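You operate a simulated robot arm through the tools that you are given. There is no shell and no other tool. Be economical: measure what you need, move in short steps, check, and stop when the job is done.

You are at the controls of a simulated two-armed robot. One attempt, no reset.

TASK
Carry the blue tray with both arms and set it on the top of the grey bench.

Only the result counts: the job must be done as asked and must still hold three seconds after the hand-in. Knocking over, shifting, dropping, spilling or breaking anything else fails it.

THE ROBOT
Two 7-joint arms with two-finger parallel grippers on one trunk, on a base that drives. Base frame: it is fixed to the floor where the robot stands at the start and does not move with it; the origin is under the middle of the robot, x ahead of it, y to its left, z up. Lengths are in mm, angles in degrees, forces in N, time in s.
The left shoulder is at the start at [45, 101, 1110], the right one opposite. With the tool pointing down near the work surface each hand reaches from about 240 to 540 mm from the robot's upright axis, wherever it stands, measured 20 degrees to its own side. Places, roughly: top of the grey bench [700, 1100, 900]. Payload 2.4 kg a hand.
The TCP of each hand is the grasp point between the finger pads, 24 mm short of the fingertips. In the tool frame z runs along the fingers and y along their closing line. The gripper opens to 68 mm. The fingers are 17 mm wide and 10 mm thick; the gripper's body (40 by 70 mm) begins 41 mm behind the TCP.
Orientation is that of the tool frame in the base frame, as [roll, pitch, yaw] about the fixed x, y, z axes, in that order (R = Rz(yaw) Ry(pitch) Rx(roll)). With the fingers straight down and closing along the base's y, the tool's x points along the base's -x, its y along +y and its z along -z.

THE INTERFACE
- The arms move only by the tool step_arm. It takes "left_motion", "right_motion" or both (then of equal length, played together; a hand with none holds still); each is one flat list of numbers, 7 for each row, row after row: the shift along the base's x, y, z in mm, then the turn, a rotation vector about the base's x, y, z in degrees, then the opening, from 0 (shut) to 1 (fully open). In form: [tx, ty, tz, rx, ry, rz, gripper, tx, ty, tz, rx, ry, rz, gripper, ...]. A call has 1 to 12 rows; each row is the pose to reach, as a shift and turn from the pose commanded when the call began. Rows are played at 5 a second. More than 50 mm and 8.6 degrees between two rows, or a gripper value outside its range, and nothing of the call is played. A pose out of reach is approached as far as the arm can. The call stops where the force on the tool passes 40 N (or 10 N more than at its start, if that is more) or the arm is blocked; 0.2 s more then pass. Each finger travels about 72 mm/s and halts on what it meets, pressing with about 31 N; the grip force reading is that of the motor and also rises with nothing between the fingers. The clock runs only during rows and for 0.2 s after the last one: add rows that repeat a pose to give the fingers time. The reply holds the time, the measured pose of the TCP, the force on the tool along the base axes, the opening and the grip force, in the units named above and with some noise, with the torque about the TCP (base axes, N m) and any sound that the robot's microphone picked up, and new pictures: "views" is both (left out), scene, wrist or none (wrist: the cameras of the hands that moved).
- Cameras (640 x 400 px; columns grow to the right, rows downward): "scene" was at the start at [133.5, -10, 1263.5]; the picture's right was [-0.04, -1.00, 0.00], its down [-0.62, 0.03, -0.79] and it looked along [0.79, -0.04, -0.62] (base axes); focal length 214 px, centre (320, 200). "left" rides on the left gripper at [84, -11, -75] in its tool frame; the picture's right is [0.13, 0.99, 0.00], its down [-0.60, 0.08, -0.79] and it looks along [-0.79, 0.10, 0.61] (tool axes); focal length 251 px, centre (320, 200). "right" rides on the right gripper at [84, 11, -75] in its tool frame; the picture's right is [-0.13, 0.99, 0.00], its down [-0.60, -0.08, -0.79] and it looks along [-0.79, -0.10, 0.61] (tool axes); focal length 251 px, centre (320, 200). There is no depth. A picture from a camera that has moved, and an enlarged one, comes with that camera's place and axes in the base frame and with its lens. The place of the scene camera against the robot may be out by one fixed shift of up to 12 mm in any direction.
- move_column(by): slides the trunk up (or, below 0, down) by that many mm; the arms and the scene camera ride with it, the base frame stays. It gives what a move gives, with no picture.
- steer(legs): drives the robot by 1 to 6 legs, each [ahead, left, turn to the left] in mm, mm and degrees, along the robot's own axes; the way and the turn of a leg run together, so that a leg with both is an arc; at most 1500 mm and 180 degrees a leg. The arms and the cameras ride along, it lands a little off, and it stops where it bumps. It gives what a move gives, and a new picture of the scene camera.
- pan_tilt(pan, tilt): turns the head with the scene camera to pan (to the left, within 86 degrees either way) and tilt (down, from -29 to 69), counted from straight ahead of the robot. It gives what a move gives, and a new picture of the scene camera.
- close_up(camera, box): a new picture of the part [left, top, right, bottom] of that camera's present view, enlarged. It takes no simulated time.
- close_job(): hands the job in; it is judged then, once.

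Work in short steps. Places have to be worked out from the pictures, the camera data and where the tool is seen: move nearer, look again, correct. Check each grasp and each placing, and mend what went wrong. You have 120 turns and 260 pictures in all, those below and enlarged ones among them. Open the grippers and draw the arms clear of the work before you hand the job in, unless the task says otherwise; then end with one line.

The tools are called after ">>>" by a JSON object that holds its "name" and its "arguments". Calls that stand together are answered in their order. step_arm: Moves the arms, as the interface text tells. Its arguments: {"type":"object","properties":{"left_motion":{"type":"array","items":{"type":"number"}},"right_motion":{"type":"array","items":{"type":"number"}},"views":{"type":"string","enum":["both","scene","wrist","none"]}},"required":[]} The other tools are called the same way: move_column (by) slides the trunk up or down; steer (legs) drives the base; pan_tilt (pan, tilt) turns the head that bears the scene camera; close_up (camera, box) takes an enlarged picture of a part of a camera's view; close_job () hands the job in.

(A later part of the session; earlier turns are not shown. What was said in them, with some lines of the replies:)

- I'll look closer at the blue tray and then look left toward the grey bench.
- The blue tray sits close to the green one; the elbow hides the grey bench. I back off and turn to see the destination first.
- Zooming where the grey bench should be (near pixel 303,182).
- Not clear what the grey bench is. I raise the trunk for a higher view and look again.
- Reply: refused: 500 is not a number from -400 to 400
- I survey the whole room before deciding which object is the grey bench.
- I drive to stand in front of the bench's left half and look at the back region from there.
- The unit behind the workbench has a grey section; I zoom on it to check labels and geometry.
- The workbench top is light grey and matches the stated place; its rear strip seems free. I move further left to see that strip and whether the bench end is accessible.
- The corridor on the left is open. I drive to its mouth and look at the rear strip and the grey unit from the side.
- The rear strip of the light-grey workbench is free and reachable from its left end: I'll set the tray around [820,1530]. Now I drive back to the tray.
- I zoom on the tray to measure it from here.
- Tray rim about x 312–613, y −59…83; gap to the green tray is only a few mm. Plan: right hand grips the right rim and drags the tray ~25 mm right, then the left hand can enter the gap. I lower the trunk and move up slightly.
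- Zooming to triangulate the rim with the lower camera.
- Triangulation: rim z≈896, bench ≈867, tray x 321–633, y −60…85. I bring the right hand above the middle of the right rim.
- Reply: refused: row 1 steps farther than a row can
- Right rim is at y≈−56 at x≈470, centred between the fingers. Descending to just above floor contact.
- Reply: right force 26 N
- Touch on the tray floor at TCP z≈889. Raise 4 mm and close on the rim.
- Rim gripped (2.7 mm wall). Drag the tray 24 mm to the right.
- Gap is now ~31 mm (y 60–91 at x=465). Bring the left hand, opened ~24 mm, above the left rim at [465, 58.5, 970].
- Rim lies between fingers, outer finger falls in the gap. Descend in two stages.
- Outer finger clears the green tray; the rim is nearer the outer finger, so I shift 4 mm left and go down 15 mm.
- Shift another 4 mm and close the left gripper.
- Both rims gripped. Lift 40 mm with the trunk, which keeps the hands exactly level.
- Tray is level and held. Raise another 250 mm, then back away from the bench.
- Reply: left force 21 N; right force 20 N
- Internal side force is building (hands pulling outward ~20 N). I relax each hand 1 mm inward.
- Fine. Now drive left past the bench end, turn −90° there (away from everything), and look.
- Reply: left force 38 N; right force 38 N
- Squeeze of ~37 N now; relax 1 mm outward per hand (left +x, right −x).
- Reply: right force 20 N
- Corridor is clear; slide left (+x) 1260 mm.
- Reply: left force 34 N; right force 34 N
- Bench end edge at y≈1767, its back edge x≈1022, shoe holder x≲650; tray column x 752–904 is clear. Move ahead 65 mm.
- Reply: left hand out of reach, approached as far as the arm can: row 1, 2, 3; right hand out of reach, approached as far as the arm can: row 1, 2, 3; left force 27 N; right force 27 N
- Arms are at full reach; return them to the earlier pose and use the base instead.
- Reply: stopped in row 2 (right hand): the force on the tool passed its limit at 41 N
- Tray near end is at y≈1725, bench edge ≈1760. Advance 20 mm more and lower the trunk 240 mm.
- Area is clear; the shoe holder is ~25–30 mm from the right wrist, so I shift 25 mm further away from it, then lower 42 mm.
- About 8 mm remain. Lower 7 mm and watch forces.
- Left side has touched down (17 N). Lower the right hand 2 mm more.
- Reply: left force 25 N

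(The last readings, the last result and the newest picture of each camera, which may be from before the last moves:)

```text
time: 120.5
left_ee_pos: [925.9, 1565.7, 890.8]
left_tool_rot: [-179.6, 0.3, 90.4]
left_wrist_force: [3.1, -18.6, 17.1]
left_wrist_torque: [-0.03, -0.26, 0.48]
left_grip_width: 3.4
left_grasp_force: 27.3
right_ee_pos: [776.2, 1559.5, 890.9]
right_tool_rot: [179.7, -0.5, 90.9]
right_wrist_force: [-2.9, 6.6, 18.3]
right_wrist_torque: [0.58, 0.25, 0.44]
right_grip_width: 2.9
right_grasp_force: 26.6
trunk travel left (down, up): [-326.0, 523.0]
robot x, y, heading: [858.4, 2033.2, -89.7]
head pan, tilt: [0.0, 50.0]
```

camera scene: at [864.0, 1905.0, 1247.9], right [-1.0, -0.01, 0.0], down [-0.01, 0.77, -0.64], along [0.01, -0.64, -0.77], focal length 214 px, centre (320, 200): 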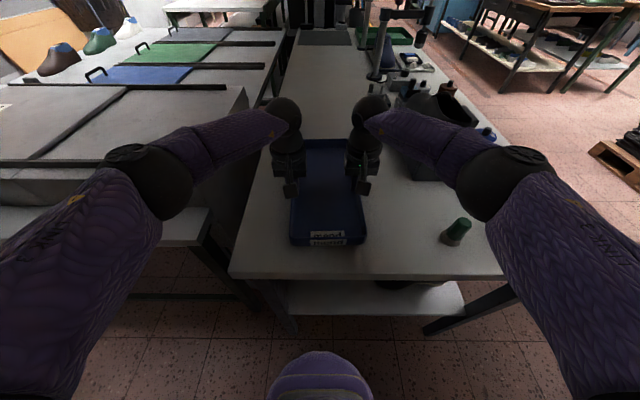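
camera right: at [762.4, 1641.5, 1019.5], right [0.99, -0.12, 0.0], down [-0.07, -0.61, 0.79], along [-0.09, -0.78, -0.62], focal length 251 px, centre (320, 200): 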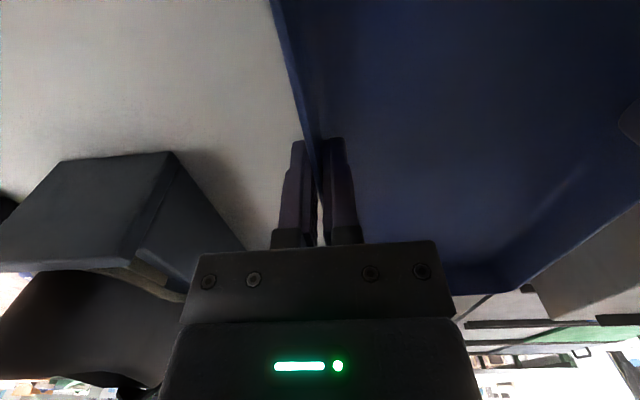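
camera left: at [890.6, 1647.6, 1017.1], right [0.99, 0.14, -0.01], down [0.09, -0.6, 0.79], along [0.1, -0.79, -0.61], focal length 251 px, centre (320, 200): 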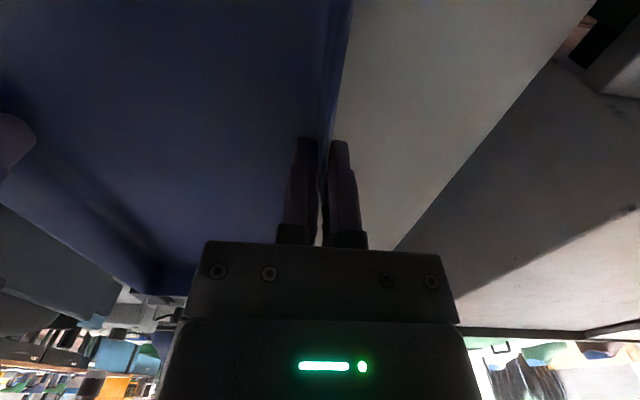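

Both sides rest on the bench. Open both grippers.

>>> {"name": "step_arm", "arguments": {"left_motion": [0, 0, 0, 0, 0, 0, 0.15, 0, 0, 0, 0, 0, 0, 0.4, 0, 0, 0, 0, 0, 0, 0.4], "right_motion": [0, 0, 0, 0, 0, 0, 0.15, 0, 0, 0, 0, 0, 0, 0.4, 0, 0, 0, 0, 0, 0, 0.4], "views": "wrist"}}

```text
time: 121.3
left_ee_pos: [926.0, 1564.8, 890.6]
left_tool_rot: [-179.6, 0.1, 90.4]
left_wrist_force: [0.3, -0.3, 0.1]
left_wrist_torque: [0.01, -0.01, 0.0]
left_grip_width: 27.3
left_grasp_force: 0.2
right_ee_pos: [777.1, 1558.8, 888.0]
right_tool_rot: [179.8, -0.6, 90.8]
right_wrist_force: [0.0, -0.2, -0.4]
right_wrist_torque: [-0.02, 0.01, 0.01]
right_grip_width: 27.4
right_grasp_force: 0.0
trunk travel left (down, up): [-326.0, 523.0]
robot x, y, heading: [860.2, 2034.4, -89.5]
head pan, tilt: [0.0, 50.0]
camera right: at [786.9, 1642.1, 965.5], right [0.99, -0.12, 0.0], down [-0.07, -0.61, 0.79], along [-0.09, -0.78, -0.62], focal length 251 px, centre (320, 200)
camera left: at [915.0, 1648.4, 964.8], right [0.99, 0.14, -0.01], down [0.09, -0.6, 0.79], along [0.1, -0.79, -0.61], focal length 251 px, centre (320, 200)
```

right: 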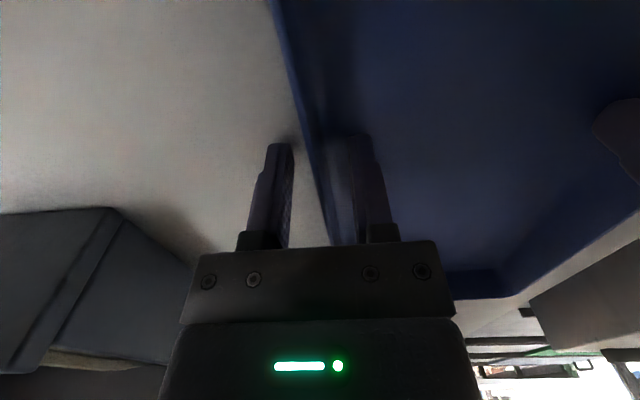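
left: 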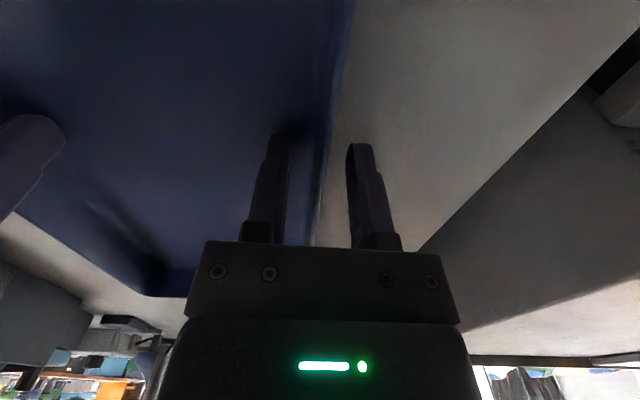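

Released, forces zero. Raise the trunk to draw the hands straight up, then back off and look.

>>> {"name": "move_column", "arguments": {"by": 300}}

>>> {"name": "steer", "arguments": {"legs": [[-60, 0, 0], [0, -1250, 0]]}}

>>> {"name": "pan_tilt", "arguments": {"pan": 55, "tilt": 35}}

```text
time: 124.3
left_ee_pos: [925.5, 1564.6, 1189.4]
left_tool_rot: [-179.6, 0.0, 90.4]
left_wrist_force: [0.0, -0.8, 0.3]
left_wrist_torque: [0.02, 0.02, -0.01]
left_grip_width: 27.2
left_grasp_force: 0.0
right_ee_pos: [776.4, 1558.5, 1188.2]
right_tool_rot: [179.7, -0.6, 90.8]
right_wrist_force: [-0.7, 0.4, 0.4]
right_wrist_torque: [0.04, 0.0, 0.04]
right_grip_width: 27.3
right_grasp_force: 0.0
trunk travel left (down, up): [-626.0, 223.0]
robot x, y, heading: [859.3, 2031.8, -89.6]
head pan, tilt: [0.0, 50.0]
```

```text
time: 131.1
left_ee_pos: [-317.4, 1611.3, 1190.0]
left_tool_rot: [-179.6, 0.1, 90.8]
left_wrist_force: [0.0, 0.5, 0.4]
left_wrist_torque: [0.01, 0.02, 0.02]
left_grip_width: 27.3
left_grasp_force: 0.2
right_ee_pos: [-467.0, 1605.8, 1188.6]
right_tool_rot: [179.8, -0.6, 91.0]
right_wrist_force: [0.4, -0.8, 1.2]
right_wrist_torque: [-0.02, -0.02, -0.04]
right_grip_width: 27.1
right_grasp_force: 0.1
trunk travel left (down, up): [-626.0, 223.0]
robot x, y, heading: [-385.0, 2077.7, -89.0]
head pan, tilt: [0.0, 50.0]
camera scene: at [-382.0, 1981.8, 1549.1], right [-1.0, -0.01, 0.0], down [-0.01, 0.77, -0.64], along [0.01, -0.64, -0.77], focal length 214 px, centre (320, 200)
```

scene: 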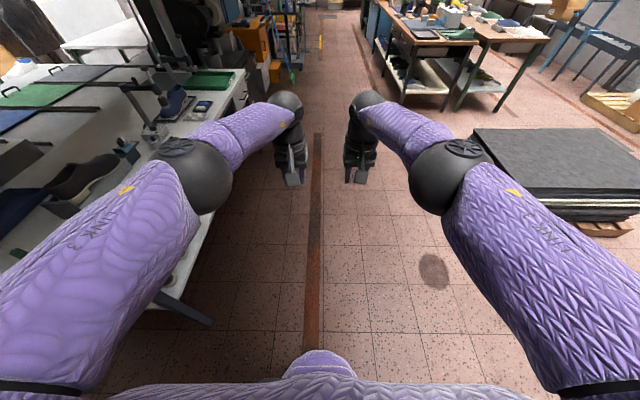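

```text
time: 132.4
left_ee_pos: [-317.3, 1612.4, 1190.1]
left_tool_rot: [-179.7, 0.1, 90.7]
left_wrist_force: [-0.5, 0.2, 0.3]
left_wrist_torque: [-0.01, 0.0, -0.02]
left_grip_width: 27.1
left_grasp_force: 0.1
right_ee_pos: [-466.8, 1604.6, 1188.4]
right_tool_rot: [179.7, -0.5, 91.2]
right_wrist_force: [-0.4, 0.4, -0.5]
right_wrist_torque: [-0.01, -0.04, 0.03]
right_grip_width: 27.0
right_grasp_force: 0.0
trunk travel left (down, up): [-626.0, 223.0]
robot x, y, heading: [-387.4, 2077.4, -89.2]
head pan, tilt: [55.0, 35.0]
camera scene: at [-310.0, 2009.1, 1570.8], right [-0.56, -0.83, 0.0], down [-0.47, 0.32, -0.82], along [0.68, -0.46, -0.57], focal length 214 px, centre (320, 200)
```

scene: 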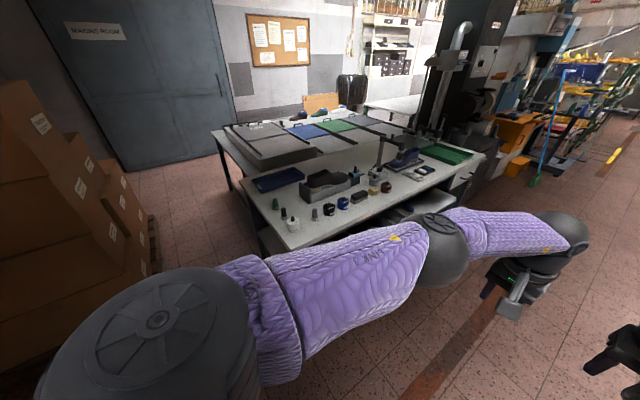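

>>> {"name": "close_up", "arguments": {"camera": "scene", "box": [200, 100, 500, 260]}}

```text
2.13 times, centred on (350, 180) of scene
camera zoom: at [-310.0, 2009.1, 1570.8], right [-0.56, -0.83, 0.0], down [-0.47, 0.32, -0.82], along [0.68, -0.46, -0.57], focal length 458 px, centre (256, 243)
```

zoom: 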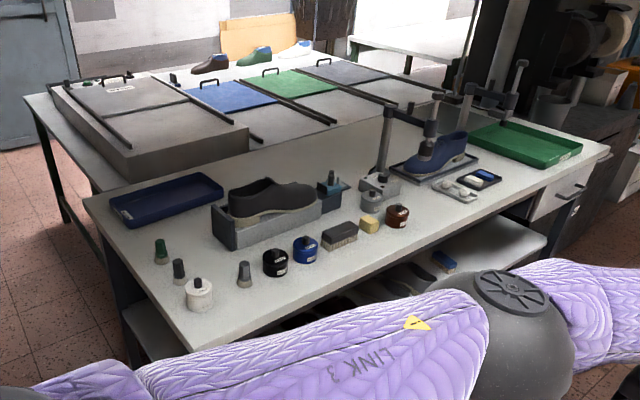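

The blue tray lies flat on the bench top, clear of the other items. The green tray, shoes, bottles and fixtures are where they were, and both grippers are open and well away.

>>> {"name": "close_job", "arguments": {}}

```text
The job is handed in.
```

I carried the blue "mend" tray with both arms and set it flat on the light-grey workbench, in the free strip at the back left; nothing else was disturbed. I took that workbench to be the grey bench because the place you gave falls on it. The tray was already on that same workbench at the start, and it now sits at about [850, 1550], not right at [700, 1100], which I couldn't reach.
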